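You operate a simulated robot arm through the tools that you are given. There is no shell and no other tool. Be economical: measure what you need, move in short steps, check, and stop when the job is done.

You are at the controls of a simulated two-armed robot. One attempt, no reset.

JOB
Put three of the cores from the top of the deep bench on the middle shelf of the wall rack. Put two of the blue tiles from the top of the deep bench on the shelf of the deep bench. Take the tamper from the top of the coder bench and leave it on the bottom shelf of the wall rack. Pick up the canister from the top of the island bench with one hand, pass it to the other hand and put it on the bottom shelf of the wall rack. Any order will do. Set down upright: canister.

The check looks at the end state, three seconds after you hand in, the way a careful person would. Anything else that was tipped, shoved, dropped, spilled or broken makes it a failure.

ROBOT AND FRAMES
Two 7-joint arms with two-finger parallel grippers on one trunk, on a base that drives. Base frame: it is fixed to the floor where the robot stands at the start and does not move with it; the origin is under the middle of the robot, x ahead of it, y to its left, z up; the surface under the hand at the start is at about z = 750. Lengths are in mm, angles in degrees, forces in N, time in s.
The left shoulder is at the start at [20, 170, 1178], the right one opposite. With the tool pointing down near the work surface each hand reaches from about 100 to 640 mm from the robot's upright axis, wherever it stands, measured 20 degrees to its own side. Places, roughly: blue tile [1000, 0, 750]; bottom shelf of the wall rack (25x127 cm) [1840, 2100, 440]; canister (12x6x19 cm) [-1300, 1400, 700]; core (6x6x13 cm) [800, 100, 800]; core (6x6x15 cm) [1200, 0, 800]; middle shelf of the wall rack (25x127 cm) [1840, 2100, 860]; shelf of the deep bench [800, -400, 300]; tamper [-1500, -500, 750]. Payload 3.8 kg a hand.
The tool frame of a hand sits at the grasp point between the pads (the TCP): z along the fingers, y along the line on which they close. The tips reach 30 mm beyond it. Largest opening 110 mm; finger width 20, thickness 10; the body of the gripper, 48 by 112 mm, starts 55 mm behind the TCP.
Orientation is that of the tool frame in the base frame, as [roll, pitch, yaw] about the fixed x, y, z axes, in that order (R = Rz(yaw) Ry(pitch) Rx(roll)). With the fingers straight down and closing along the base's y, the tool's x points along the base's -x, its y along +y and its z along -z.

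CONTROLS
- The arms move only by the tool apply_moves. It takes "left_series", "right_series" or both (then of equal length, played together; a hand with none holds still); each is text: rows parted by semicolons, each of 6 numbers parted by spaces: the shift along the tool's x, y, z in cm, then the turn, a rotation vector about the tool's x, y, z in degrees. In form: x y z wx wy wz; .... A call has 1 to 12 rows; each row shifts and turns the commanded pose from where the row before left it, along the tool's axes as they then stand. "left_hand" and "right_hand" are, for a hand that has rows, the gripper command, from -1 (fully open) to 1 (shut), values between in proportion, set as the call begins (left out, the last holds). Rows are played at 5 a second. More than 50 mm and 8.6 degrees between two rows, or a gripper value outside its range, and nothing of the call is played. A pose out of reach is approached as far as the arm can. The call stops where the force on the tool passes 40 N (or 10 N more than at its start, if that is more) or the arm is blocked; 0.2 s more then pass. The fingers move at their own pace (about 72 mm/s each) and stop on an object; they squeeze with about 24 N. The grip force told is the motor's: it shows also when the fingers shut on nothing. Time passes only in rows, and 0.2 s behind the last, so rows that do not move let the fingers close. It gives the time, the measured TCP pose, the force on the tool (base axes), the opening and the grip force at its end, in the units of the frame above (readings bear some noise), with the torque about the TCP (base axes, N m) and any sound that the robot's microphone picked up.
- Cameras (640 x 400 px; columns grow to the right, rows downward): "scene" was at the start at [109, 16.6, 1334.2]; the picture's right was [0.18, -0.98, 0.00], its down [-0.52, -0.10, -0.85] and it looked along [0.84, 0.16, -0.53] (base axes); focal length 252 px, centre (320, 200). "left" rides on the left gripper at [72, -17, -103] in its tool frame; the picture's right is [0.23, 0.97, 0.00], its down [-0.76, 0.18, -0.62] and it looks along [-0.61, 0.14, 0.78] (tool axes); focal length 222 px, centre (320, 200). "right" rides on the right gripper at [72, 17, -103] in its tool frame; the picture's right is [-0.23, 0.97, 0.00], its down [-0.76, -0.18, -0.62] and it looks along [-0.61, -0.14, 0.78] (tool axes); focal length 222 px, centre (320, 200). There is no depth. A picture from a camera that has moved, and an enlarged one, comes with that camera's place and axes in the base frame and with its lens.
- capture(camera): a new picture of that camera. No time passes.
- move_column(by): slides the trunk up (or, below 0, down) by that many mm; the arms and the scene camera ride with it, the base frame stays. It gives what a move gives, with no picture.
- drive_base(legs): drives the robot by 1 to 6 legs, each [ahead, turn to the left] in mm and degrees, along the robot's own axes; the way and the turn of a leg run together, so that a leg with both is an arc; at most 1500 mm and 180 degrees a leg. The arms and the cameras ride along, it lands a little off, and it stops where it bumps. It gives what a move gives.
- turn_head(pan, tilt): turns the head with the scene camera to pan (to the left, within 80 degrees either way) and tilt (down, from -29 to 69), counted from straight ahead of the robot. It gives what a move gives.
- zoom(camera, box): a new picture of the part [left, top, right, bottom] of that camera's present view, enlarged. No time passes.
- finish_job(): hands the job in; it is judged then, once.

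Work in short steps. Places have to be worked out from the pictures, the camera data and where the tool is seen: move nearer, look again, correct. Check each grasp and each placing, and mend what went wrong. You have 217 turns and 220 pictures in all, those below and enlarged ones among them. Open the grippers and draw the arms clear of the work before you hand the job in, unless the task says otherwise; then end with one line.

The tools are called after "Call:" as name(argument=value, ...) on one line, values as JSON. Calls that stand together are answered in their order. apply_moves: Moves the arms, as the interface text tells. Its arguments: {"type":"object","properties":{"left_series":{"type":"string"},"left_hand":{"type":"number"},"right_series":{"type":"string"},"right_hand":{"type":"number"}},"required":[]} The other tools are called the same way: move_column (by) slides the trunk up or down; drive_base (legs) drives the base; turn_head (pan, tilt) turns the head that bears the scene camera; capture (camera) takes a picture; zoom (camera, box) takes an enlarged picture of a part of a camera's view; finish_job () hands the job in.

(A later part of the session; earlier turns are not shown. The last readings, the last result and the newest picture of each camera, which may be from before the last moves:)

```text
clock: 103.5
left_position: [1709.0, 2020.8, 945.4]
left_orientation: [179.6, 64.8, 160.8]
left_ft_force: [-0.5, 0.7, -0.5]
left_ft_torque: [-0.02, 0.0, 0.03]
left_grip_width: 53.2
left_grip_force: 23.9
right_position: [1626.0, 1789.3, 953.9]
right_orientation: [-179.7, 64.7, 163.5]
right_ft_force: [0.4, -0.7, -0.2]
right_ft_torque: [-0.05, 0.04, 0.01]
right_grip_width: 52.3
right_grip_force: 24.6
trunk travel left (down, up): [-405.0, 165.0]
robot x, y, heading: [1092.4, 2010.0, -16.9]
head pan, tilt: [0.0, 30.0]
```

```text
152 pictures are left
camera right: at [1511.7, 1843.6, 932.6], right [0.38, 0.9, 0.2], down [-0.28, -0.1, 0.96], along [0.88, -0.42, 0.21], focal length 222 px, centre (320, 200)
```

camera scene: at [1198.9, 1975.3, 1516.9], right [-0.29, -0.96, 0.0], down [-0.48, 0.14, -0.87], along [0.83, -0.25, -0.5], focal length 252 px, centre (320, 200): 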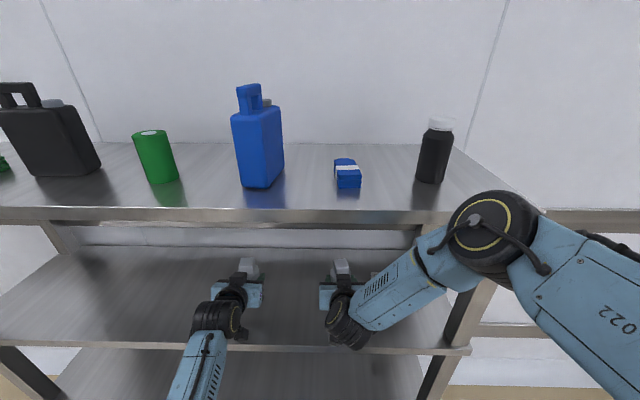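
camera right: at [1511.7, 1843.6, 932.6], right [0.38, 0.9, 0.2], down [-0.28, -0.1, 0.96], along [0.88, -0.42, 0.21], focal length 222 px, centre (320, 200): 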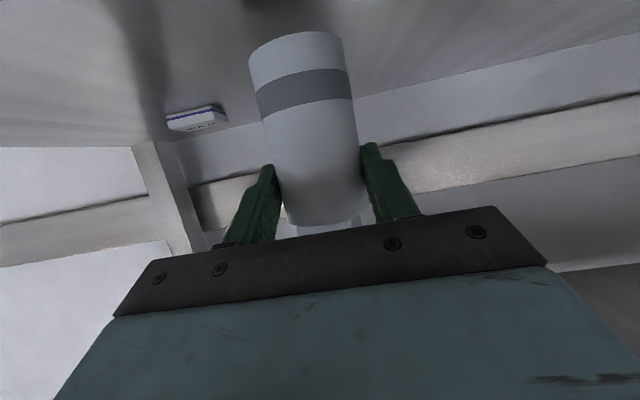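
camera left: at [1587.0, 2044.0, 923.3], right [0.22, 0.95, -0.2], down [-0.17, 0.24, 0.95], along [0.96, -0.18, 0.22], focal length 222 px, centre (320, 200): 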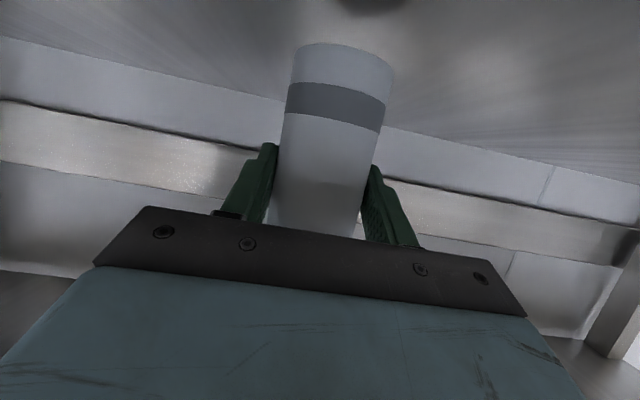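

Reflections of bases appear; ~20 mm remain. Lower 12 mm.

Call:
move_column(by=-12)

Call:
capture(camera="left")

Call:
capture(camera="right")

```text
clock: 104.1
left_position: [1710.2, 2021.3, 933.2]
left_orientation: [179.7, 64.9, 160.9]
left_ft_force: [0.3, -0.8, -1.5]
left_ft_torque: [0.0, 0.01, -0.03]
left_grip_width: 53.0
left_grip_force: 24.1
right_position: [1626.2, 1789.6, 941.5]
right_orientation: [-179.7, 64.7, 163.5]
right_ft_force: [0.3, -0.1, -0.4]
right_ft_torque: [-0.04, 0.04, -0.04]
right_grip_width: 52.5
right_grip_force: 23.6
trunk travel left (down, up): [-393.0, 177.0]
robot x, y, heading: [1093.5, 2007.6, -16.6]
head pan, tilt: [0.0, 30.0]
```

```text
151 pictures are left
camera left: at [1586.8, 2044.0, 911.4], right [0.22, 0.95, -0.2], down [-0.17, 0.24, 0.95], along [0.96, -0.18, 0.22], focal length 222 px, centre (320, 200)
```

left: 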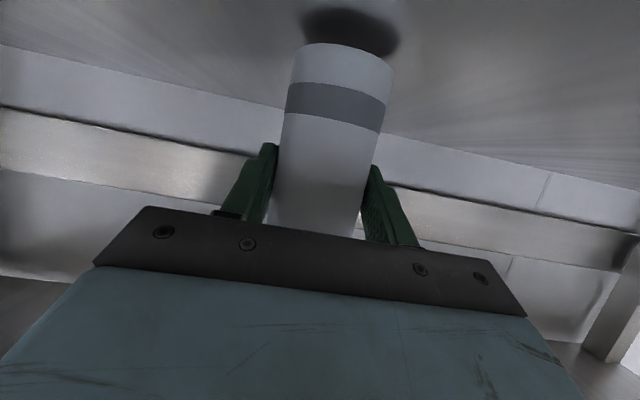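

```text
150 pictures are left
camera right: at [1511.5, 1843.6, 920.6], right [0.38, 0.9, 0.2], down [-0.28, -0.1, 0.96], along [0.88, -0.42, 0.21], focal length 222 px, centre (320, 200)
```

right: 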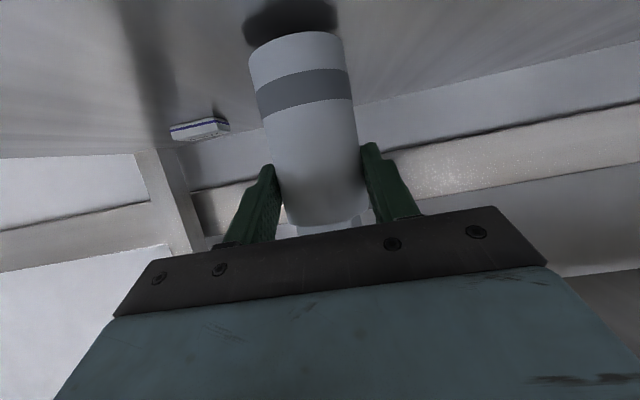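

Close; lower 6 mm more.

Call:
move_column(by=-6)

Call:
capture(camera="left")

Call:
capture(camera="right")

```text
clock: 104.6
left_position: [1710.7, 2020.0, 927.5]
left_orientation: [179.6, 64.9, 160.8]
left_ft_force: [-0.2, -0.4, -0.9]
left_ft_torque: [0.02, 0.01, 0.0]
left_grip_width: 53.1
left_grip_force: 23.8
right_position: [1625.1, 1789.4, 936.3]
right_orientation: [-179.6, 64.7, 163.5]
right_ft_force: [-0.3, 0.5, -1.9]
right_ft_torque: [0.01, 0.0, 0.01]
right_grip_width: 52.5
right_grip_force: 23.2
trunk travel left (down, up): [-387.0, 183.0]
robot x, y, heading: [1091.7, 2009.1, -16.8]
head pan, tilt: [0.0, 30.0]
```

```text
149 pictures are left
camera left: at [1586.9, 2044.0, 905.3], right [0.22, 0.95, -0.2], down [-0.17, 0.24, 0.95], along [0.96, -0.18, 0.22], focal length 222 px, centre (320, 200)
```

left: 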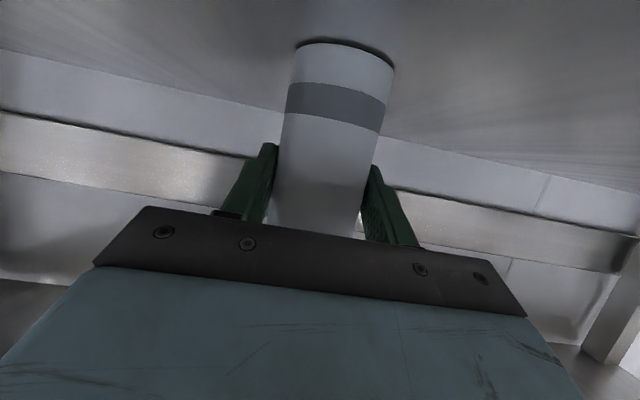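

```text
148 pictures are left
camera right: at [1511.6, 1843.6, 914.6], right [0.38, 0.9, 0.2], down [-0.28, -0.1, 0.96], along [0.88, -0.42, 0.21], focal length 222 px, centre (320, 200)
```

right: 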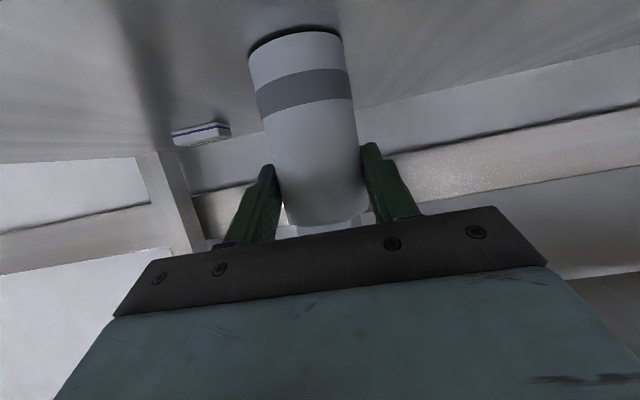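

Nearly touching. Lower 2 mm, then release.

Call:
move_column(by=-2)

Call:
apply_moves(left_series="0 0 0 0 0 0;0 0 0 0 0 0;0 0 0 0 0 0;0 0 0 0 0 0", right_series="0 0 0 0 0 0;0 0 0 0 0 0;0 0 0 0 0 0;0 0 0 0 0 0", left_hand=-1, right_hand=-1)

Call:
capture(camera="left")

Call:
capture(camera="right")

```text
clock: 105.1
left_position: [1709.8, 2020.5, 926.5]
left_orientation: [179.5, 65.0, 160.8]
left_ft_force: [0.2, 1.1, 1.2]
left_ft_torque: [-0.03, 0.02, 0.0]
left_grip_width: 53.4
left_grip_force: 24.0
right_position: [1625.1, 1789.8, 933.9]
right_orientation: [-179.6, 64.8, 163.4]
right_ft_force: [0.3, -0.1, 0.6]
right_ft_torque: [-0.02, -0.05, -0.02]
right_grip_width: 52.2
right_grip_force: 24.0
trunk travel left (down, up): [-385.0, 185.0]
robot x, y, heading: [1089.1, 2007.9, -16.8]
head pan, tilt: [0.0, 30.0]
```

```text
clock: 106.1
left_position: [1710.2, 2021.3, 925.4]
left_orientation: [179.6, 65.0, 160.8]
left_ft_force: [0.7, -0.1, 0.3]
left_ft_torque: [0.0, 0.01, 0.04]
left_grip_width: 110.2
left_grip_force: 0.2
right_position: [1626.6, 1789.3, 934.9]
right_orientation: [-179.7, 64.7, 163.5]
right_ft_force: [-0.5, 0.5, 0.5]
right_ft_torque: [-0.02, 0.03, -0.02]
right_grip_width: 110.1
right_grip_force: 0.0
trunk travel left (down, up): [-385.0, 185.0]
robot x, y, heading: [1088.6, 2004.0, -16.9]
head pan, tilt: [0.0, 30.0]
```

```text
147 pictures are left
camera left: at [1586.9, 2044.0, 903.4], right [0.22, 0.95, -0.2], down [-0.17, 0.24, 0.95], along [0.96, -0.18, 0.22], focal length 222 px, centre (320, 200)
```

left: 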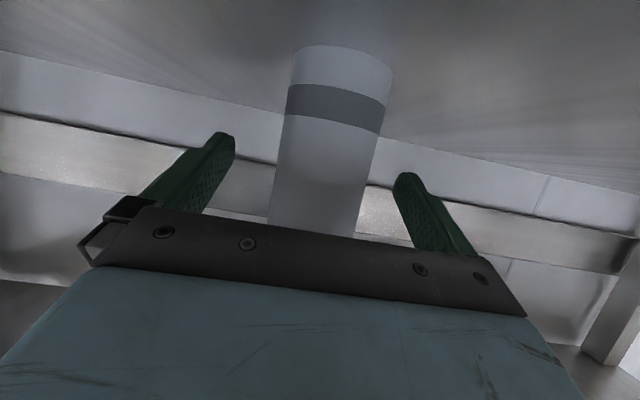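

```text
146 pictures are left
camera right: at [1511.6, 1843.6, 912.6], right [0.38, 0.9, 0.2], down [-0.28, -0.1, 0.96], along [0.88, -0.42, 0.21], focal length 222 px, centre (320, 200)
```

right: 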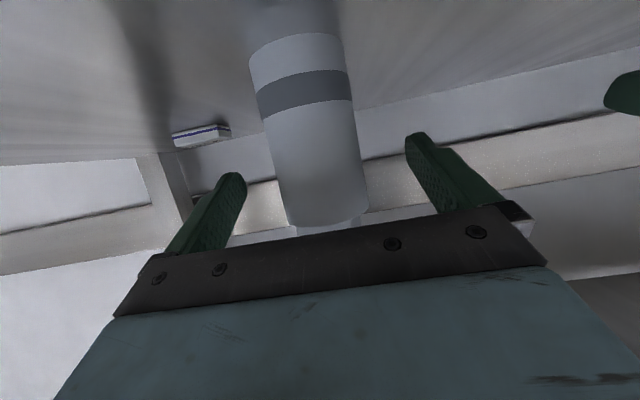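

Both cores stand on the middle shelf. Back out, raise the right hand, lower the trunk to grip height, and drive towards the last core (B4).

Call:
drive_base(legs=[[-320, 0]])

Call:
capture(camera="scene")

Call:
drive_base(legs=[[0, -60.5], [1150, 0], [0, -12.5]])

Call:
move_column(by=-105)

Call:
apply_moves(right_series="-4.08 0 -1.9 0 0 0;-4.08 0 -1.9 0 0 0;-4.08 0 -1.9 0 0 0")

Call:
capture(camera="scene")

```text
clock: 108.3
left_position: [1404.5, 2112.3, 924.9]
left_orientation: [179.6, 65.0, 160.7]
left_ft_force: [0.3, -0.5, 0.0]
left_ft_torque: [-0.01, -0.04, 0.04]
left_grip_width: 109.7
left_grip_force: 0.0
right_position: [1319.0, 1882.7, 934.0]
right_orientation: [-179.6, 64.7, 163.4]
right_ft_force: [-0.2, -0.4, 0.1]
right_ft_torque: [-0.01, 0.0, 0.01]
right_grip_width: 109.9
right_grip_force: 0.1
trunk travel left (down, up): [-385.0, 185.0]
robot x, y, heading: [787.0, 2099.7, -16.5]
head pan, tilt: [0.0, 30.0]
```

```text
145 pictures are left
camera scene: at [891.8, 2067.7, 1447.1], right [-0.29, -0.96, 0.0], down [-0.48, 0.14, -0.87], along [0.83, -0.25, -0.5], focal length 252 px, centre (320, 200)
```

scene: 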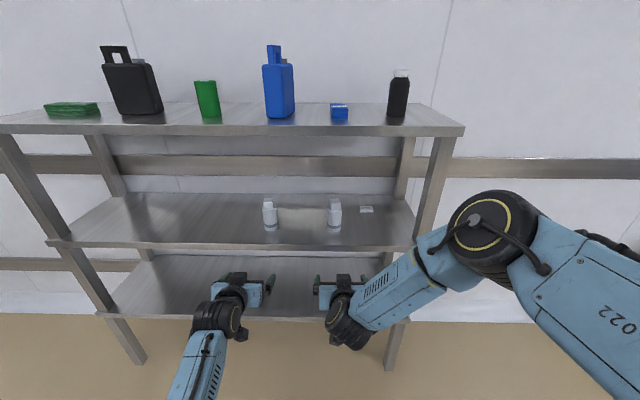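

```text
clock: 117.6
left_position: [1240.1, 388.9, 925.5]
left_orientation: [179.5, 64.9, 87.9]
left_ft_force: [-0.3, 0.1, 0.7]
left_ft_torque: [0.01, -0.03, 0.01]
left_grip_width: 109.9
left_grip_force: 0.1
right_position: [993.7, 401.6, 932.3]
right_orientation: [-179.6, 64.8, 90.6]
right_ft_force: [-1.1, 0.2, 0.5]
right_ft_torque: [-0.03, 0.0, -0.01]
right_grip_width: 110.0
right_grip_force: 0.1
trunk travel left (down, up): [-385.0, 185.0]
robot x, y, heading: [1041.9, 981.6, -89.8]
head pan, tilt: [0.0, 30.0]
```

```text
clock: 119.0
left_position: [1240.0, 389.0, 821.1]
left_orientation: [179.6, 64.9, 88.0]
left_ft_force: [-0.7, 0.2, 0.0]
left_ft_torque: [0.0, -0.01, -0.01]
left_grip_width: 109.8
left_grip_force: 0.0
right_position: [995.4, 402.3, 829.5]
right_orientation: [-179.6, 64.7, 90.5]
right_ft_force: [0.6, -0.3, 0.3]
right_ft_torque: [-0.05, -0.02, 0.02]
right_grip_width: 109.9
right_grip_force: 0.1
trunk travel left (down, up): [-280.0, 290.0]
robot x, y, heading: [1044.2, 976.0, -89.6]
head pan, tilt: [0.0, 30.0]
```

```text
clock: 119.8
left_position: [1240.0, 389.8, 820.4]
left_orientation: [179.6, 64.9, 88.0]
left_ft_force: [-0.3, -1.1, -0.1]
left_ft_torque: [0.02, 0.02, 0.0]
left_grip_width: 109.8
left_grip_force: 0.1
right_position: [995.4, 403.6, 963.6]
right_orientation: [-179.5, 64.7, 90.6]
right_ft_force: [0.1, -0.4, 0.0]
right_ft_torque: [0.03, 0.0, -0.01]
right_grip_width: 109.8
right_grip_force: 0.0
trunk travel left (down, up): [-280.0, 290.0]
robot x, y, heading: [1048.4, 975.7, -89.7]
head pan, tilt: [0.0, 30.0]
```

```text
144 pictures are left
camera scene: at [1045.8, 865.4, 1342.0], right [-1.0, -0.01, 0.0], down [0.0, 0.5, -0.87], along [0.01, -0.87, -0.5], focal length 252 px, centre (320, 200)
```

scene: 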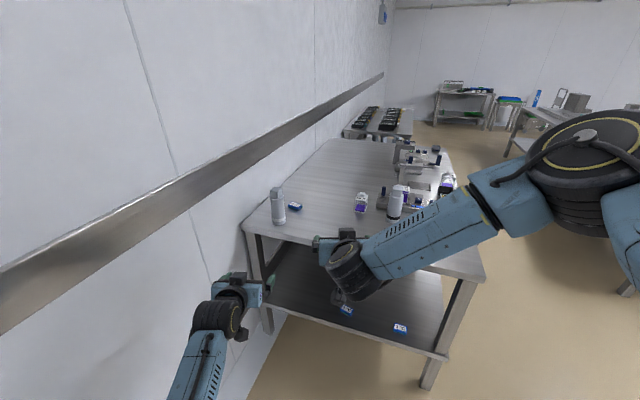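

Cores on the rack stand fine. B4 is at r≈−170, f≈963. Shift left hand 24 mm right and drive 290 mm.

Call:
apply_moves(left_series="0 -2.4 0 0 0 0")

Call:
drive_base(legs=[[290, 0]])

Call:
capture(camera="left")

Call:
capture(camera="scene")

```text
clock: 120.2
left_position: [1215.6, 389.7, 820.5]
left_orientation: [179.5, 64.9, 87.8]
left_ft_force: [0.3, -0.1, 0.3]
left_ft_torque: [0.03, -0.01, -0.01]
left_grip_width: 110.1
left_grip_force: 0.1
right_position: [992.9, 402.5, 962.5]
right_orientation: [-179.6, 64.7, 90.6]
right_ft_force: [-0.5, 1.4, -0.1]
right_ft_torque: [0.0, 0.01, -0.02]
right_grip_width: 110.0
right_grip_force: 0.0
trunk travel left (down, up): [-280.0, 290.0]
robot x, y, heading: [1044.7, 973.1, -89.4]
head pan, tilt: [0.0, 30.0]
```

```text
clock: 122.2
left_position: [1219.5, 99.0, 819.5]
left_orientation: [179.6, 65.0, 88.0]
left_ft_force: [-0.2, -0.1, 0.2]
left_ft_torque: [0.0, 0.0, 0.01]
left_grip_width: 110.3
left_grip_force: 0.0
right_position: [998.6, 111.5, 962.5]
right_orientation: [-179.6, 64.7, 90.7]
right_ft_force: [-0.4, 0.4, -0.6]
right_ft_torque: [0.01, -0.01, 0.01]
right_grip_width: 110.0
right_grip_force: 0.2
trunk travel left (down, up): [-280.0, 290.0]
robot x, y, heading: [1049.2, 687.8, -89.6]
head pan, tilt: [0.0, 30.0]
```

```text
143 pictures are left
camera left: at [1206.1, 222.6, 797.9], right [0.98, 0.07, -0.2], down [0.18, 0.24, 0.95], along [0.11, -0.97, 0.22], focal length 222 px, centre (320, 200)
```

left: 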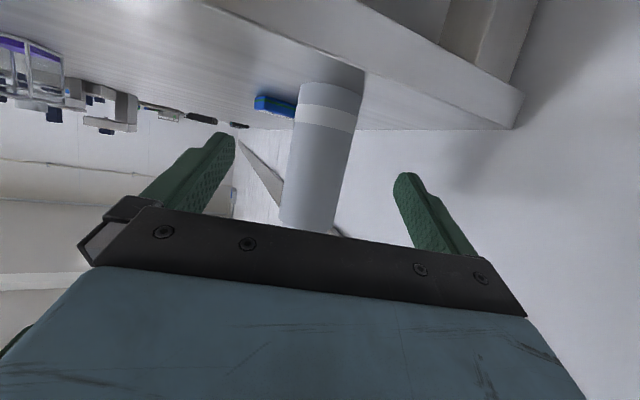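

```text
142 pictures are left
camera scene: at [1048.4, 573.3, 1341.9], right [-1.0, -0.01, 0.0], down [0.0, 0.5, -0.87], along [0.01, -0.87, -0.5], focal length 252 px, centre (320, 200)
```

scene: 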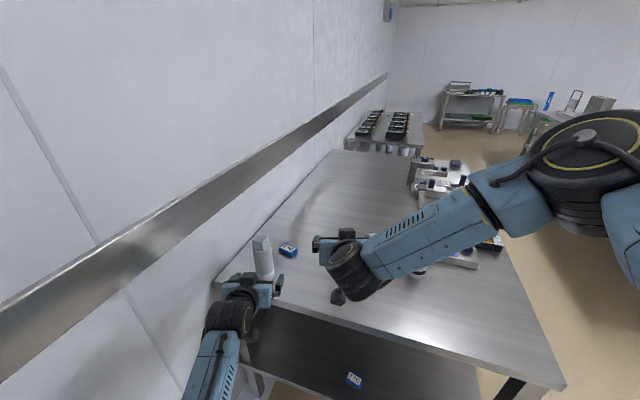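

Well centred; ~85 mm to go. Drive 76 mm.

Call:
drive_base(legs=[[76, 0]])

Call:
capture(camera="left")

```text
clock: 123.2
left_position: [1219.6, 22.1, 819.3]
left_orientation: [179.6, 64.8, 88.1]
left_ft_force: [1.0, -1.1, -0.1]
left_ft_torque: [0.01, 0.0, -0.01]
left_grip_width: 110.0
left_grip_force: 0.1
right_position: [997.7, 35.2, 963.9]
right_orientation: [-179.7, 64.7, 90.7]
right_ft_force: [-0.5, 0.0, -0.3]
right_ft_torque: [0.01, 0.0, -0.02]
right_grip_width: 110.0
right_grip_force: 0.1
trunk travel left (down, up): [-280.0, 290.0]
robot x, y, heading: [1050.1, 606.5, -89.5]
head pan, tilt: [0.0, 30.0]
```

```text
141 pictures are left
camera left: at [1206.5, 146.0, 797.6], right [0.98, 0.07, -0.2], down [0.18, 0.24, 0.95], along [0.11, -0.97, 0.22], focal length 222 px, centre (320, 200)
```

left: 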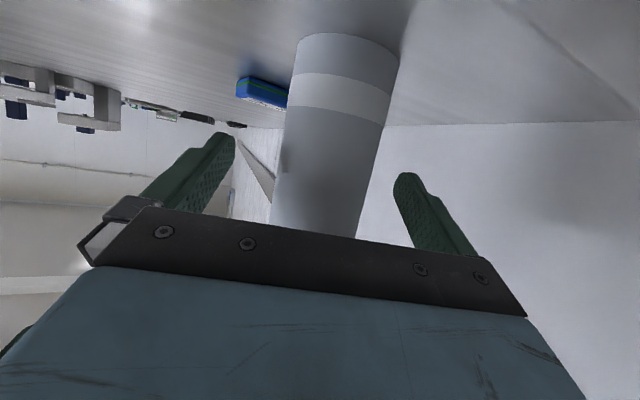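

Bottle is between the fingers at the right depth. Close the left hand and lift with the trunk.

Call:
apply_moves(left_series="0 0 0 0 0 0;0 0 0 0 0 0;0 0 0 0 0 0;0 0 0 0 0 0;0 0 0 0 0 0", left_hand=1)

Call:
move_column(by=180)

Call:
capture(camera="left")

```text
clock: 124.4
left_position: [1219.1, 21.6, 820.4]
left_orientation: [179.6, 65.0, 88.0]
left_ft_force: [0.6, 0.0, 0.3]
left_ft_torque: [0.01, 0.01, -0.01]
left_grip_width: 53.3
left_grip_force: 24.2
right_position: [998.3, 34.9, 963.0]
right_orientation: [-179.6, 64.7, 90.7]
right_ft_force: [-0.1, 0.6, 0.3]
right_ft_torque: [0.0, -0.01, 0.01]
right_grip_width: 110.0
right_grip_force: 0.1
trunk travel left (down, up): [-280.0, 290.0]
robot x, y, heading: [1052.2, 611.4, -89.6]
head pan, tilt: [0.0, 30.0]
```

```text
clock: 126.4
left_position: [1219.4, 22.7, 999.7]
left_orientation: [179.6, 64.9, 88.1]
left_ft_force: [0.0, 0.5, -1.3]
left_ft_torque: [0.01, 0.05, 0.0]
left_grip_width: 53.3
left_grip_force: 24.3
right_position: [998.4, 36.1, 1142.8]
right_orientation: [-179.5, 64.7, 90.7]
right_ft_force: [0.2, -0.5, 0.4]
right_ft_torque: [0.02, -0.02, 0.02]
right_grip_width: 109.7
right_grip_force: 0.0
trunk travel left (down, up): [-460.0, 110.0]
robot x, y, heading: [1050.2, 611.1, -89.6]
head pan, tilt: [0.0, 30.0]
```

```text
140 pictures are left
camera left: at [1206.5, 146.6, 977.8], right [0.98, 0.07, -0.2], down [0.18, 0.24, 0.95], along [0.11, -0.97, 0.22], focal length 222 px, centre (320, 200)
```

left: 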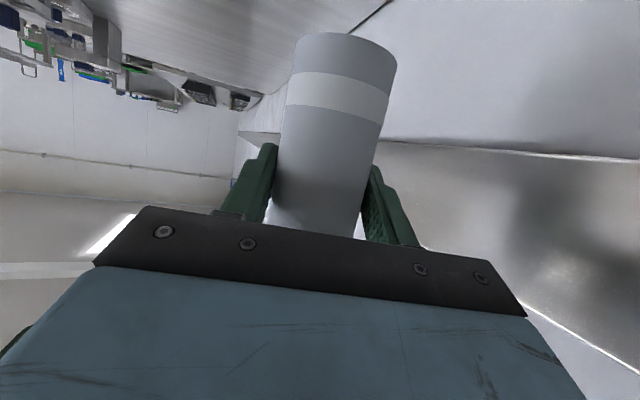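

Core gripped. Reverse along the previous path to a spot further along the rack (430 mm beyond the previous one), lowering the right hand first.

Call:
drive_base(legs=[[-366, 0], [0, 12.5], [-1150, 0], [0, -29], [-432, 0], [0, 89]])

Call:
apply_moves(right_series="4.08 0 1.9 0 0 0;4.08 0 1.9 0 0 0;4.08 0 1.9 0 0 0")

Call:
capture(camera="scene")

```text
clock: 142.5
left_position: [1507.3, 2511.9, 1000.0]
left_orientation: [179.7, 64.9, 160.8]
left_ft_force: [-0.2, -0.3, -0.6]
left_ft_torque: [-0.04, 0.01, 0.0]
left_grip_width: 53.2
left_grip_force: 23.9
right_position: [1430.0, 2304.0, 1143.7]
right_orientation: [-179.5, 64.7, 163.6]
right_ft_force: [0.2, -0.7, 0.3]
right_ft_torque: [0.0, 0.01, 0.03]
right_grip_width: 110.4
right_grip_force: 0.2
trunk travel left (down, up): [-460.0, 110.0]
robot x, y, heading: [896.2, 2524.3, -16.5]
head pan, tilt: [0.0, 30.0]
```

```text
clock: 143.3
left_position: [1508.7, 2512.1, 999.8]
left_orientation: [179.6, 65.0, 160.8]
left_ft_force: [0.1, 0.8, -2.1]
left_ft_torque: [0.01, 0.01, -0.02]
left_grip_width: 53.0
left_grip_force: 23.7
right_position: [1429.0, 2304.0, 1008.1]
right_orientation: [-179.5, 64.6, 163.5]
right_ft_force: [0.2, 0.1, -0.5]
right_ft_torque: [0.0, -0.02, -0.01]
right_grip_width: 110.1
right_grip_force: 0.0
trunk travel left (down, up): [-460.0, 110.0]
robot x, y, heading: [896.1, 2519.4, -16.7]
head pan, tilt: [0.0, 30.0]
```

```text
139 pictures are left
camera scene: at [1003.7, 2489.2, 1521.9], right [-0.29, -0.96, 0.0], down [-0.48, 0.14, -0.87], along [0.83, -0.25, -0.5], focal length 252 px, centre (320, 200)
```

scene: 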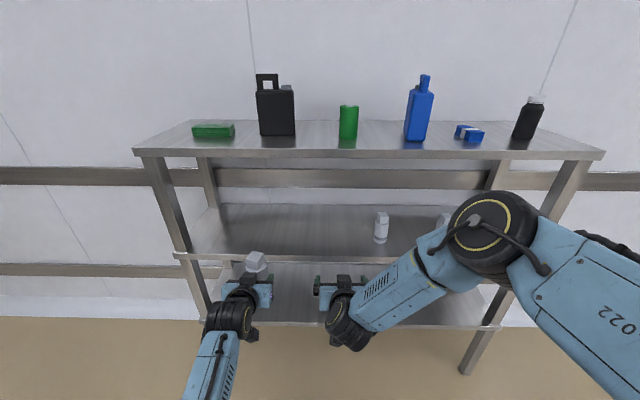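

Aligned well. Drive 330 mm in.

Call:
drive_base(legs=[[330, 0]])

Call:
move_column(by=-60)

Call:
capture(camera="scene")

Call:
capture(camera="left")

```text
clock: 145.5
left_position: [1823.8, 2418.9, 998.2]
left_orientation: [179.6, 65.0, 161.0]
left_ft_force: [0.1, -0.7, -1.3]
left_ft_torque: [0.01, 0.02, -0.04]
left_grip_width: 53.0
left_grip_force: 23.5
right_position: [1745.3, 2210.9, 1007.6]
right_orientation: [-179.4, 64.6, 163.6]
right_ft_force: [0.5, -0.2, 0.4]
right_ft_torque: [0.03, 0.02, -0.03]
right_grip_width: 110.0
right_grip_force: 0.0
trunk travel left (down, up): [-460.0, 110.0]
robot x, y, heading: [1213.8, 2428.9, -16.5]
head pan, tilt: [0.0, 30.0]
```

```text
clock: 146.5
left_position: [1823.3, 2418.1, 940.3]
left_orientation: [179.5, 64.8, 160.9]
left_ft_force: [-0.2, 0.4, -1.0]
left_ft_torque: [0.01, -0.03, -0.02]
left_grip_width: 53.5
left_grip_force: 24.2
right_position: [1745.3, 2209.7, 947.2]
right_orientation: [-179.4, 64.6, 163.6]
right_ft_force: [0.6, -0.3, -0.4]
right_ft_torque: [0.0, -0.01, -0.04]
right_grip_width: 109.8
right_grip_force: 0.0
trunk travel left (down, up): [-400.0, 170.0]
robot x, y, heading: [1215.6, 2427.4, -16.7]
head pan, tilt: [0.0, 30.0]
```

```text
138 pictures are left
camera scene: at [1318.7, 2395.0, 1462.0], right [-0.29, -0.96, 0.0], down [-0.48, 0.14, -0.87], along [0.83, -0.25, -0.5], focal length 252 px, centre (320, 200)
```

scene: 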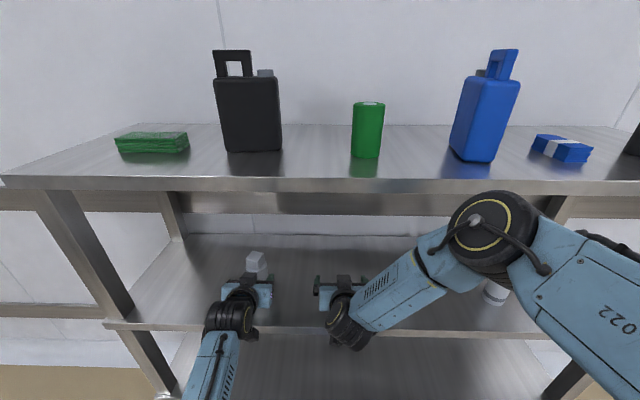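

```text
137 pictures are left
camera left: at [1699.8, 2441.6, 918.1], right [0.22, 0.95, -0.2], down [-0.17, 0.24, 0.95], along [0.96, -0.18, 0.22], focal length 222 px, centre (320, 200)
```

left: 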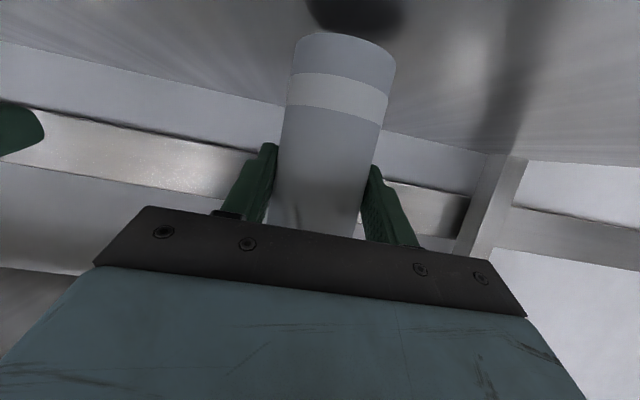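

Contact expected at TCP ≈ 930.5; lower 9 mm and check.

Call:
move_column(by=-9)

Call:
capture(camera="left")

```text
clock: 147.0
left_position: [1823.1, 2418.0, 930.5]
left_orientation: [179.6, 64.9, 160.9]
left_ft_force: [-0.2, -0.4, -1.4]
left_ft_torque: [-0.04, -0.01, 0.01]
left_grip_width: 53.4
left_grip_force: 23.1
right_position: [1746.2, 2210.4, 938.2]
right_orientation: [-179.6, 64.6, 163.7]
right_ft_force: [0.0, 0.3, 0.6]
right_ft_torque: [-0.03, -0.01, 0.03]
right_grip_width: 110.0
right_grip_force: 0.0
trunk travel left (down, up): [-391.0, 179.0]
robot x, y, heading: [1213.4, 2425.5, -16.5]
head pan, tilt: [0.0, 30.0]
```

```text
136 pictures are left
camera left: at [1699.8, 2441.6, 909.0], right [0.22, 0.95, -0.2], down [-0.17, 0.24, 0.95], along [0.96, -0.18, 0.22], focal length 222 px, centre (320, 200)
```

left: 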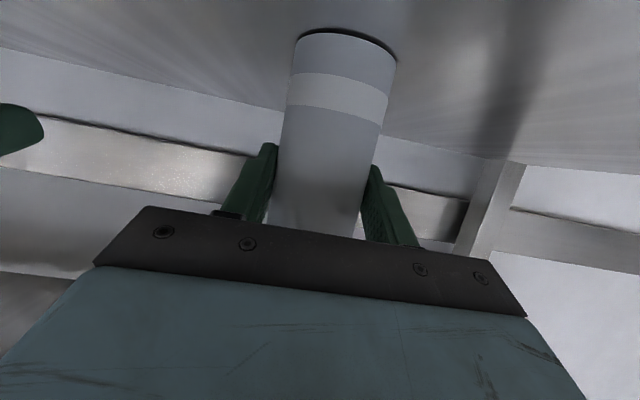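

Lower a last 2 mm and release.

Call:
move_column(by=-2)

Call:
apply_moves(left_series="0 0 0 0 0 0;0 0 0 0 0 0;0 0 0 0 0 0;0 0 0 0 0 0", left_hand=-1)

Call:
drive_base(legs=[[-330, 0]])

Call:
capture(camera="scene")

```text
clock: 147.6
left_position: [1823.9, 2418.8, 929.3]
left_orientation: [179.8, 64.9, 160.9]
left_ft_force: [-0.1, 0.6, 2.6]
left_ft_torque: [-0.06, 0.02, -0.03]
left_grip_width: 53.0
left_grip_force: 24.1
right_position: [1745.6, 2209.6, 936.7]
right_orientation: [-179.5, 64.6, 163.5]
right_ft_force: [0.2, 0.3, 0.8]
right_ft_torque: [0.0, 0.02, 0.02]
right_grip_width: 110.1
right_grip_force: 0.1
trunk travel left (down, up): [-389.0, 181.0]
robot x, y, heading: [1208.9, 2429.2, -16.6]
head pan, tilt: [0.0, 30.0]
```

```text
clock: 148.6
left_position: [1822.6, 2418.6, 928.0]
left_orientation: [179.6, 64.9, 160.9]
left_ft_force: [0.3, -1.2, -0.2]
left_ft_torque: [0.0, -0.01, 0.0]
left_grip_width: 109.8
left_grip_force: 0.0
right_position: [1744.6, 2209.9, 937.1]
right_orientation: [-179.5, 64.6, 163.6]
right_ft_force: [-0.2, -0.3, 0.8]
right_ft_torque: [0.0, 0.0, -0.01]
right_grip_width: 110.1
right_grip_force: 0.1
trunk travel left (down, up): [-389.0, 181.0]
robot x, y, heading: [1217.1, 2426.7, -16.5]
head pan, tilt: [0.0, 30.0]
```

```text
clock: 150.7
left_position: [1508.6, 2512.7, 928.2]
left_orientation: [179.6, 64.9, 161.0]
left_ft_force: [-0.2, 0.8, 0.1]
left_ft_torque: [-0.01, -0.05, 0.02]
left_grip_width: 110.2
left_grip_force: 0.1
right_position: [1429.8, 2305.7, 937.1]
right_orientation: [-179.5, 64.7, 163.7]
right_ft_force: [-0.7, -0.7, 0.1]
right_ft_torque: [0.0, -0.01, 0.02]
right_grip_width: 110.0
right_grip_force: 0.1
trunk travel left (down, up): [-389.0, 181.0]
robot x, y, heading: [894.2, 2519.6, -16.7]
head pan, tilt: [0.0, 30.0]
```

```text
135 pictures are left
camera scene: at [1002.4, 2489.3, 1451.0], right [-0.28, -0.96, 0.0], down [-0.48, 0.14, -0.87], along [0.83, -0.25, -0.5], focal length 252 px, centre (320, 200)
```

scene: 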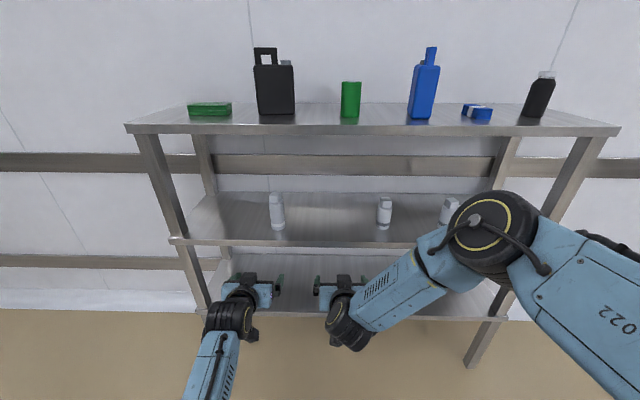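

All three cores are on the middle shelf. Now turn to look towards the island bench for the canister.

Call:
drive_base(legs=[[0, -136]])

Call:
turn_head(pan=0, tilt=20)

Call:
capture(camera="scene")

Call:
zoom(camera="scene", box=[160, 60, 480, 260])

```text
clock: 156.8
left_position: [443.2, 2110.4, 928.2]
left_orientation: [179.6, 64.9, 23.8]
left_ft_force: [-0.2, -0.1, 0.7]
left_ft_torque: [-0.02, 0.03, 0.02]
left_grip_width: 110.0
left_grip_force: 0.0
right_position: [359.4, 2315.9, 936.7]
right_orientation: [-179.5, 64.5, 26.4]
right_ft_force: [1.0, -1.4, 0.4]
right_ft_torque: [-0.02, -0.01, -0.01]
right_grip_width: 110.2
right_grip_force: 0.0
trunk travel left (down, up): [-389.0, 181.0]
robot x, y, heading: [896.6, 2520.7, -153.7]
head pan, tilt: [0.0, 30.0]
```

```text
clock: 157.5
left_position: [443.6, 2111.0, 928.6]
left_orientation: [179.7, 64.9, 23.8]
left_ft_force: [-0.8, -0.8, 0.0]
left_ft_torque: [-0.01, 0.03, -0.01]
left_grip_width: 110.0
left_grip_force: 0.1
right_position: [358.4, 2316.3, 936.2]
right_orientation: [-179.5, 64.6, 26.5]
right_ft_force: [0.1, 0.1, 0.4]
right_ft_torque: [0.01, 0.01, 0.0]
right_grip_width: 110.1
right_grip_force: 0.0
trunk travel left (down, up): [-389.0, 181.0]
robot x, y, heading: [896.4, 2521.8, -153.5]
head pan, tilt: [0.0, 20.0]
```

```text
134 pictures are left
camera scene: at [794.0, 2470.1, 1467.0], right [-0.44, 0.9, 0.0], down [0.31, 0.15, -0.94], along [-0.84, -0.42, -0.34], focal length 252 px, centre (320, 200)
```

scene: 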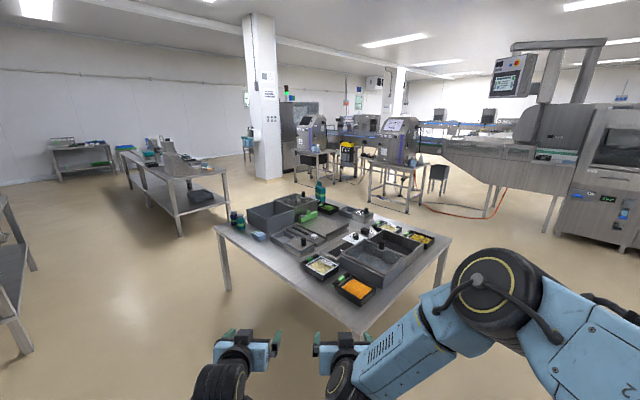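

```text
2.00 times, centred on (320, 160) of scene
camera zoom: at [794.0, 2470.1, 1467.0], right [-0.44, 0.9, 0.0], down [0.31, 0.15, -0.94], along [-0.84, -0.42, -0.34], focal length 504 px, centre (320, 280)
```

zoom: 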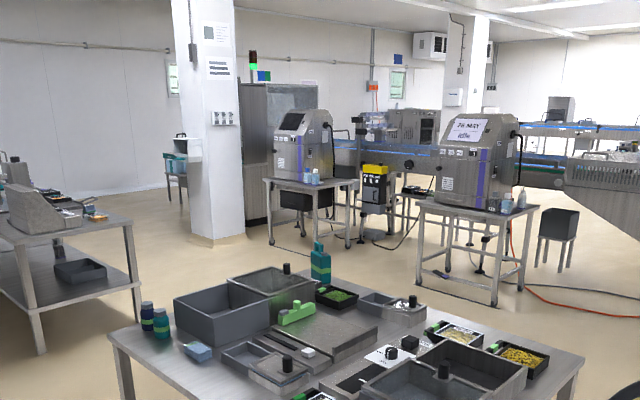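

The canister looks like the teal jug near the island's far corner (~(−1090,1530)). I'll go round the island's north side, where the floor is open, to its far side.

Call:
drive_base(legs=[[0, -68], [727, 0], [0, 23], [1500, 0], [0, 79]])

Call:
capture(camera="scene")

```text
clock: 176.1
left_position: [-1208.8, 2925.5, 929.6]
left_orientation: [179.7, 64.8, 56.6]
left_ft_force: [0.5, -0.4, 0.5]
left_ft_torque: [0.02, 0.03, -0.02]
left_grip_width: 110.2
left_grip_force: 0.1
right_position: [-1390.5, 3053.5, 937.3]
right_orientation: [-179.5, 64.6, 59.2]
right_ft_force: [0.2, 1.1, 0.1]
right_ft_torque: [0.04, 0.01, 0.02]
right_grip_width: 110.1
right_grip_force: 0.0
trunk travel left (down, up): [-389.0, 181.0]
robot x, y, heading: [-1048.1, 3513.1, -121.0]
head pan, tilt: [0.0, 20.0]
```

```text
132 pictures are left
camera scene: at [-1106.9, 3418.1, 1467.0], right [-0.86, 0.52, 0.0], down [0.18, 0.29, -0.94], along [-0.48, -0.81, -0.34], focal length 252 px, centre (320, 200)
```

scene: 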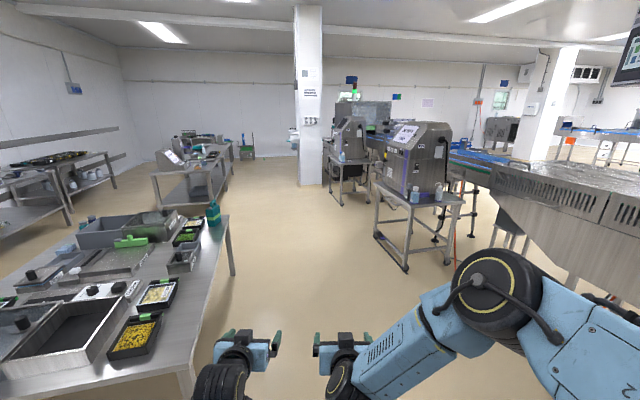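

The canister stands near the far corner. Continue to a spot west of it, then turn to face the bench.

Call:
drive_base(legs=[[0, 6], [1000, 0], [928, 0], [0, 97]])

Call:
capture(camera="scene")

```text
clock: 190.4
left_position: [-1269.7, 1733.8, 929.1]
left_orientation: [179.7, 65.0, 158.6]
left_ft_force: [0.5, -0.2, -0.9]
left_ft_torque: [0.03, -0.05, -0.01]
left_grip_width: 110.1
left_grip_force: 0.0
right_position: [-1358.2, 1529.6, 936.6]
right_orientation: [-179.4, 64.7, 161.2]
right_ft_force: [-0.3, 0.0, -0.3]
right_ft_torque: [0.01, -0.02, 0.02]
right_grip_width: 110.1
right_grip_force: 0.1
trunk travel left (down, up): [-389.0, 181.0]
robot x, y, heading: [-1880.1, 1769.3, -19.0]
head pan, tilt: [0.0, 20.0]
```

```text
131 pictures are left
camera scene: at [-1773.3, 1730.9, 1467.0], right [-0.33, -0.95, 0.0], down [-0.32, 0.11, -0.94], along [0.89, -0.31, -0.34], focal length 252 px, centre (320, 200)
```

scene: 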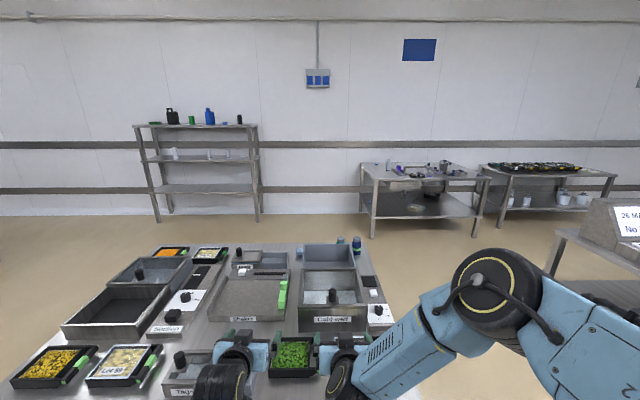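

The right forearm hides the canister's spot; look with head tilted and the right wrist camera.

Call:
turn_head(pan=-15, tilt=45)

Call:
capture(camera="scene")

Call:
capture(camera="right")

```text
clock: 191.3
left_position: [-1271.7, 1733.9, 928.8]
left_orientation: [179.7, 65.0, 158.6]
left_ft_force: [0.5, 0.3, -0.5]
left_ft_torque: [-0.03, -0.01, 0.02]
left_grip_width: 110.0
left_grip_force: 0.0
right_position: [-1357.9, 1529.2, 937.0]
right_orientation: [-179.3, 64.7, 161.2]
right_ft_force: [-0.1, -0.3, -0.3]
right_ft_torque: [0.0, -0.01, 0.0]
right_grip_width: 110.0
right_grip_force: 0.0
trunk travel left (down, up): [-389.0, 181.0]
robot x, y, heading: [-1881.2, 1765.9, -19.0]
head pan, tilt: [-15.0, 45.0]
```

```text
130 pictures are left
camera scene: at [-1794.0, 1715.7, 1428.4], right [-0.56, -0.83, 0.0], down [-0.59, 0.4, -0.71], along [0.59, -0.4, -0.71], focal length 252 px, centre (320, 200)
```

scene: 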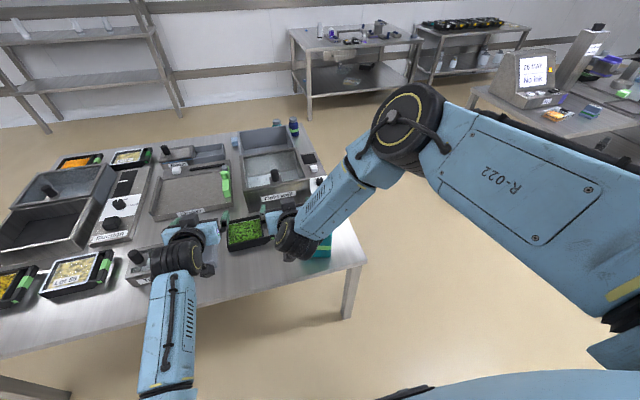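

```text
129 pictures are left
camera right: at [-1469.3, 1587.2, 915.9], right [0.41, 0.89, 0.2], down [-0.28, -0.09, 0.96], along [0.87, -0.45, 0.21], focal length 222 px, centre (320, 200)
```

right: 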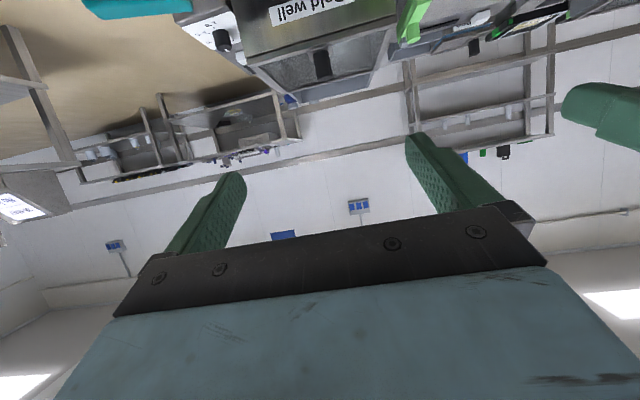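

The canister is just under/behind the right wrist, near the corner. Back up 250 mm for a clear view.

Call:
drive_base(legs=[[-250, 0]])

Call:
turn_head(pan=-10, tilt=30)

Call:
capture(camera="scene")

Call:
capture(camera="right")

```text
clock: 193.1
left_position: [-1507.1, 1816.6, 929.7]
left_orientation: [179.7, 65.0, 158.8]
left_ft_force: [0.2, -0.1, 1.2]
left_ft_torque: [0.02, 0.01, -0.03]
left_grip_width: 109.7
left_grip_force: 0.1
right_position: [-1592.5, 1610.6, 937.0]
right_orientation: [-179.5, 64.7, 161.4]
right_ft_force: [-0.6, 0.0, -0.3]
right_ft_torque: [0.0, 0.01, -0.03]
right_grip_width: 109.9
right_grip_force: 0.1
trunk travel left (down, up): [-389.0, 181.0]
robot x, y, heading: [-2116.6, 1851.3, -18.8]
head pan, tilt: [-15.0, 45.0]
```

```text
clock: 193.9
left_position: [-1505.1, 1816.5, 929.0]
left_orientation: [179.6, 65.0, 158.7]
left_ft_force: [0.2, 0.8, -0.4]
left_ft_torque: [0.02, 0.0, -0.01]
left_grip_width: 110.0
left_grip_force: 0.0
right_position: [-1593.1, 1610.6, 937.0]
right_orientation: [-179.4, 64.7, 161.4]
right_ft_force: [0.6, -0.1, -0.1]
right_ft_torque: [-0.01, 0.06, -0.01]
right_grip_width: 109.8
right_grip_force: 0.1
trunk travel left (down, up): [-389.0, 181.0]
robot x, y, heading: [-2116.0, 1844.3, -18.7]
head pan, tilt: [-10.0, 30.0]
```

```text
128 pictures are left
camera scene: at [-2017.7, 1798.4, 1450.9], right [-0.48, -0.88, 0.0], down [-0.44, 0.24, -0.87], along [0.76, -0.42, -0.5], focal length 252 px, centre (320, 200)
```

scene: 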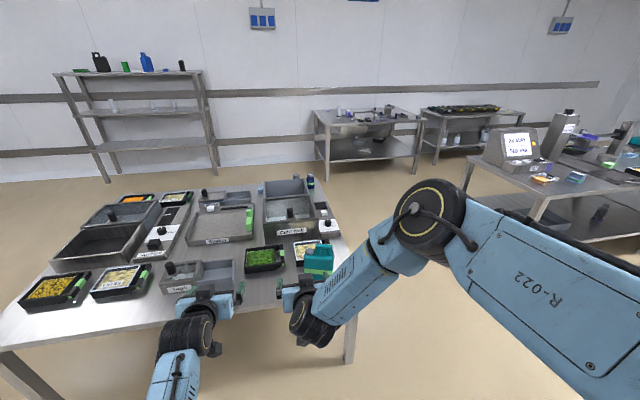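

```text
127 pictures are left
camera right: at [-1704.3, 1669.1, 915.8], right [0.41, 0.89, 0.2], down [-0.28, -0.09, 0.96], along [0.87, -0.45, 0.21], focal length 222 px, centre (320, 200)
```

right: 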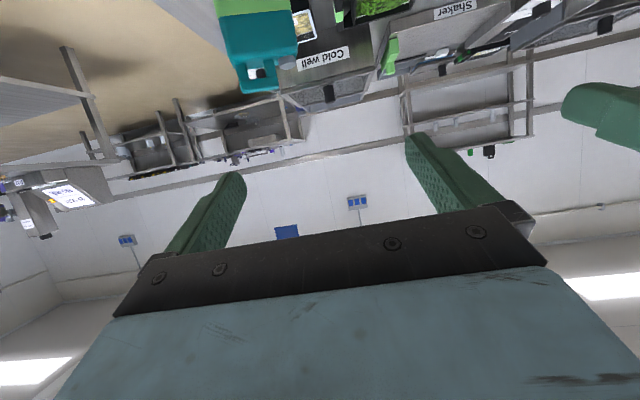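

Rotate the right hand to point straight down and shift it right/up for a clear view.

Call:
apply_moves(right_series="0 -2 0 0 8.1 0;0 -2 0 0 8.1 0;0 -2 0 0 8.1 0;0 -2 0 0 8.1 0;0 -2 0 0 8.1 0;0 -2 0 0 8.1 0;0 -2 0 0 8.1 0;0 -2 0 0 8 0;0 0 -4 0 0 0;0 0 -4 0 0 0")

Call:
capture(camera="scene")

Call:
capture(camera="right")

```text
clock: 196.1
left_position: [-1507.7, 1817.0, 929.5]
left_orientation: [179.7, 65.0, 158.7]
left_ft_force: [0.5, 0.7, -0.2]
left_ft_torque: [-0.01, 0.0, -0.03]
left_grip_width: 109.9
left_grip_force: 0.1
right_position: [-1646.5, 1458.9, 1017.3]
right_orientation: [-179.9, -0.1, 160.8]
right_ft_force: [0.1, 1.1, 0.9]
right_ft_torque: [0.01, -0.04, 0.03]
right_grip_width: 109.7
right_grip_force: 0.0
trunk travel left (down, up): [-389.0, 181.0]
robot x, y, heading: [-2117.2, 1845.5, -19.0]
head pan, tilt: [-10.0, 30.0]
```

```text
126 pictures are left
camera scene: at [-2017.9, 1798.5, 1451.0], right [-0.48, -0.88, 0.0], down [-0.44, 0.24, -0.87], along [0.76, -0.42, -0.5], focal length 252 px, centre (320, 200)
```

scene: 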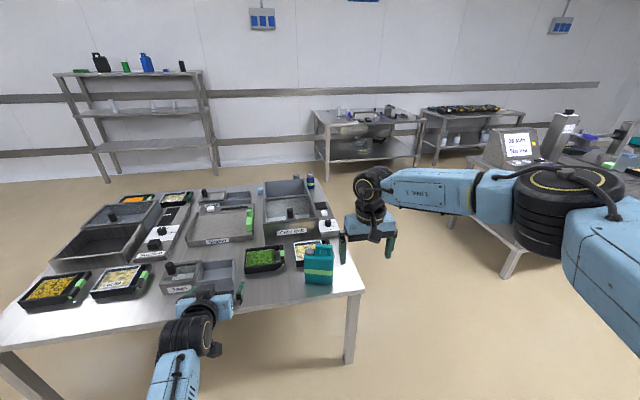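

```text
125 pictures are left
camera right: at [-1708.1, 1500.8, 1121.6], right [0.53, 0.85, 0.0], down [0.66, -0.42, 0.62], along [0.52, -0.34, -0.78], focal length 222 px, centre (320, 200)
```

right: 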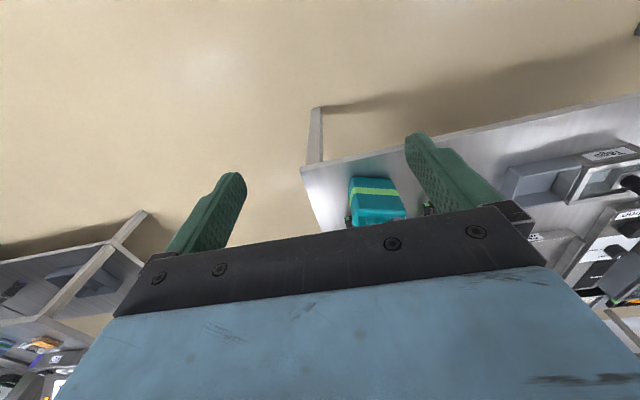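

Call:
zoom(camera="scene", box=[270, 220, 390, 310])

Call:
zoom(camera="right", box=[290, 130, 450, 240])

```text
4.44 times, centred on (330, 265) of scene
camera zoom: at [-2017.9, 1798.5, 1451.0], right [-0.48, -0.88, 0.0], down [-0.44, 0.24, -0.87], along [0.76, -0.42, -0.5], focal length 1120 px, centre (276, -89)
```

zoom: 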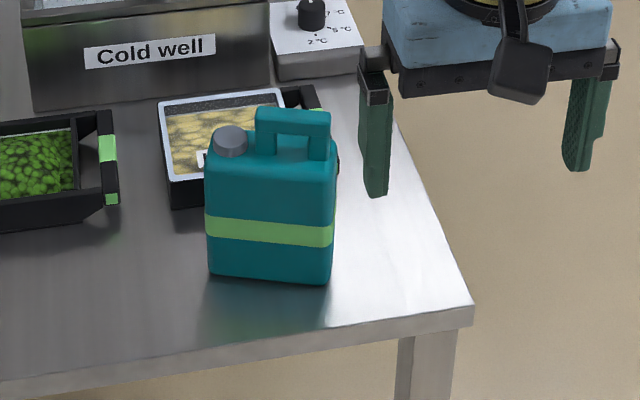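

```text
3.64 times, centred on (370, 185) of right
camera zoom: at [-1708.1, 1500.8, 1121.6], right [0.53, 0.85, 0.0], down [0.66, -0.42, 0.62], along [0.52, -0.34, -0.78], focal length 808 px, centre (138, 254)
```

zoom: 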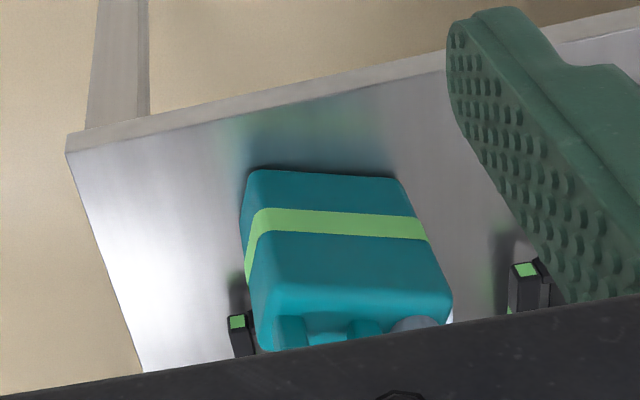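

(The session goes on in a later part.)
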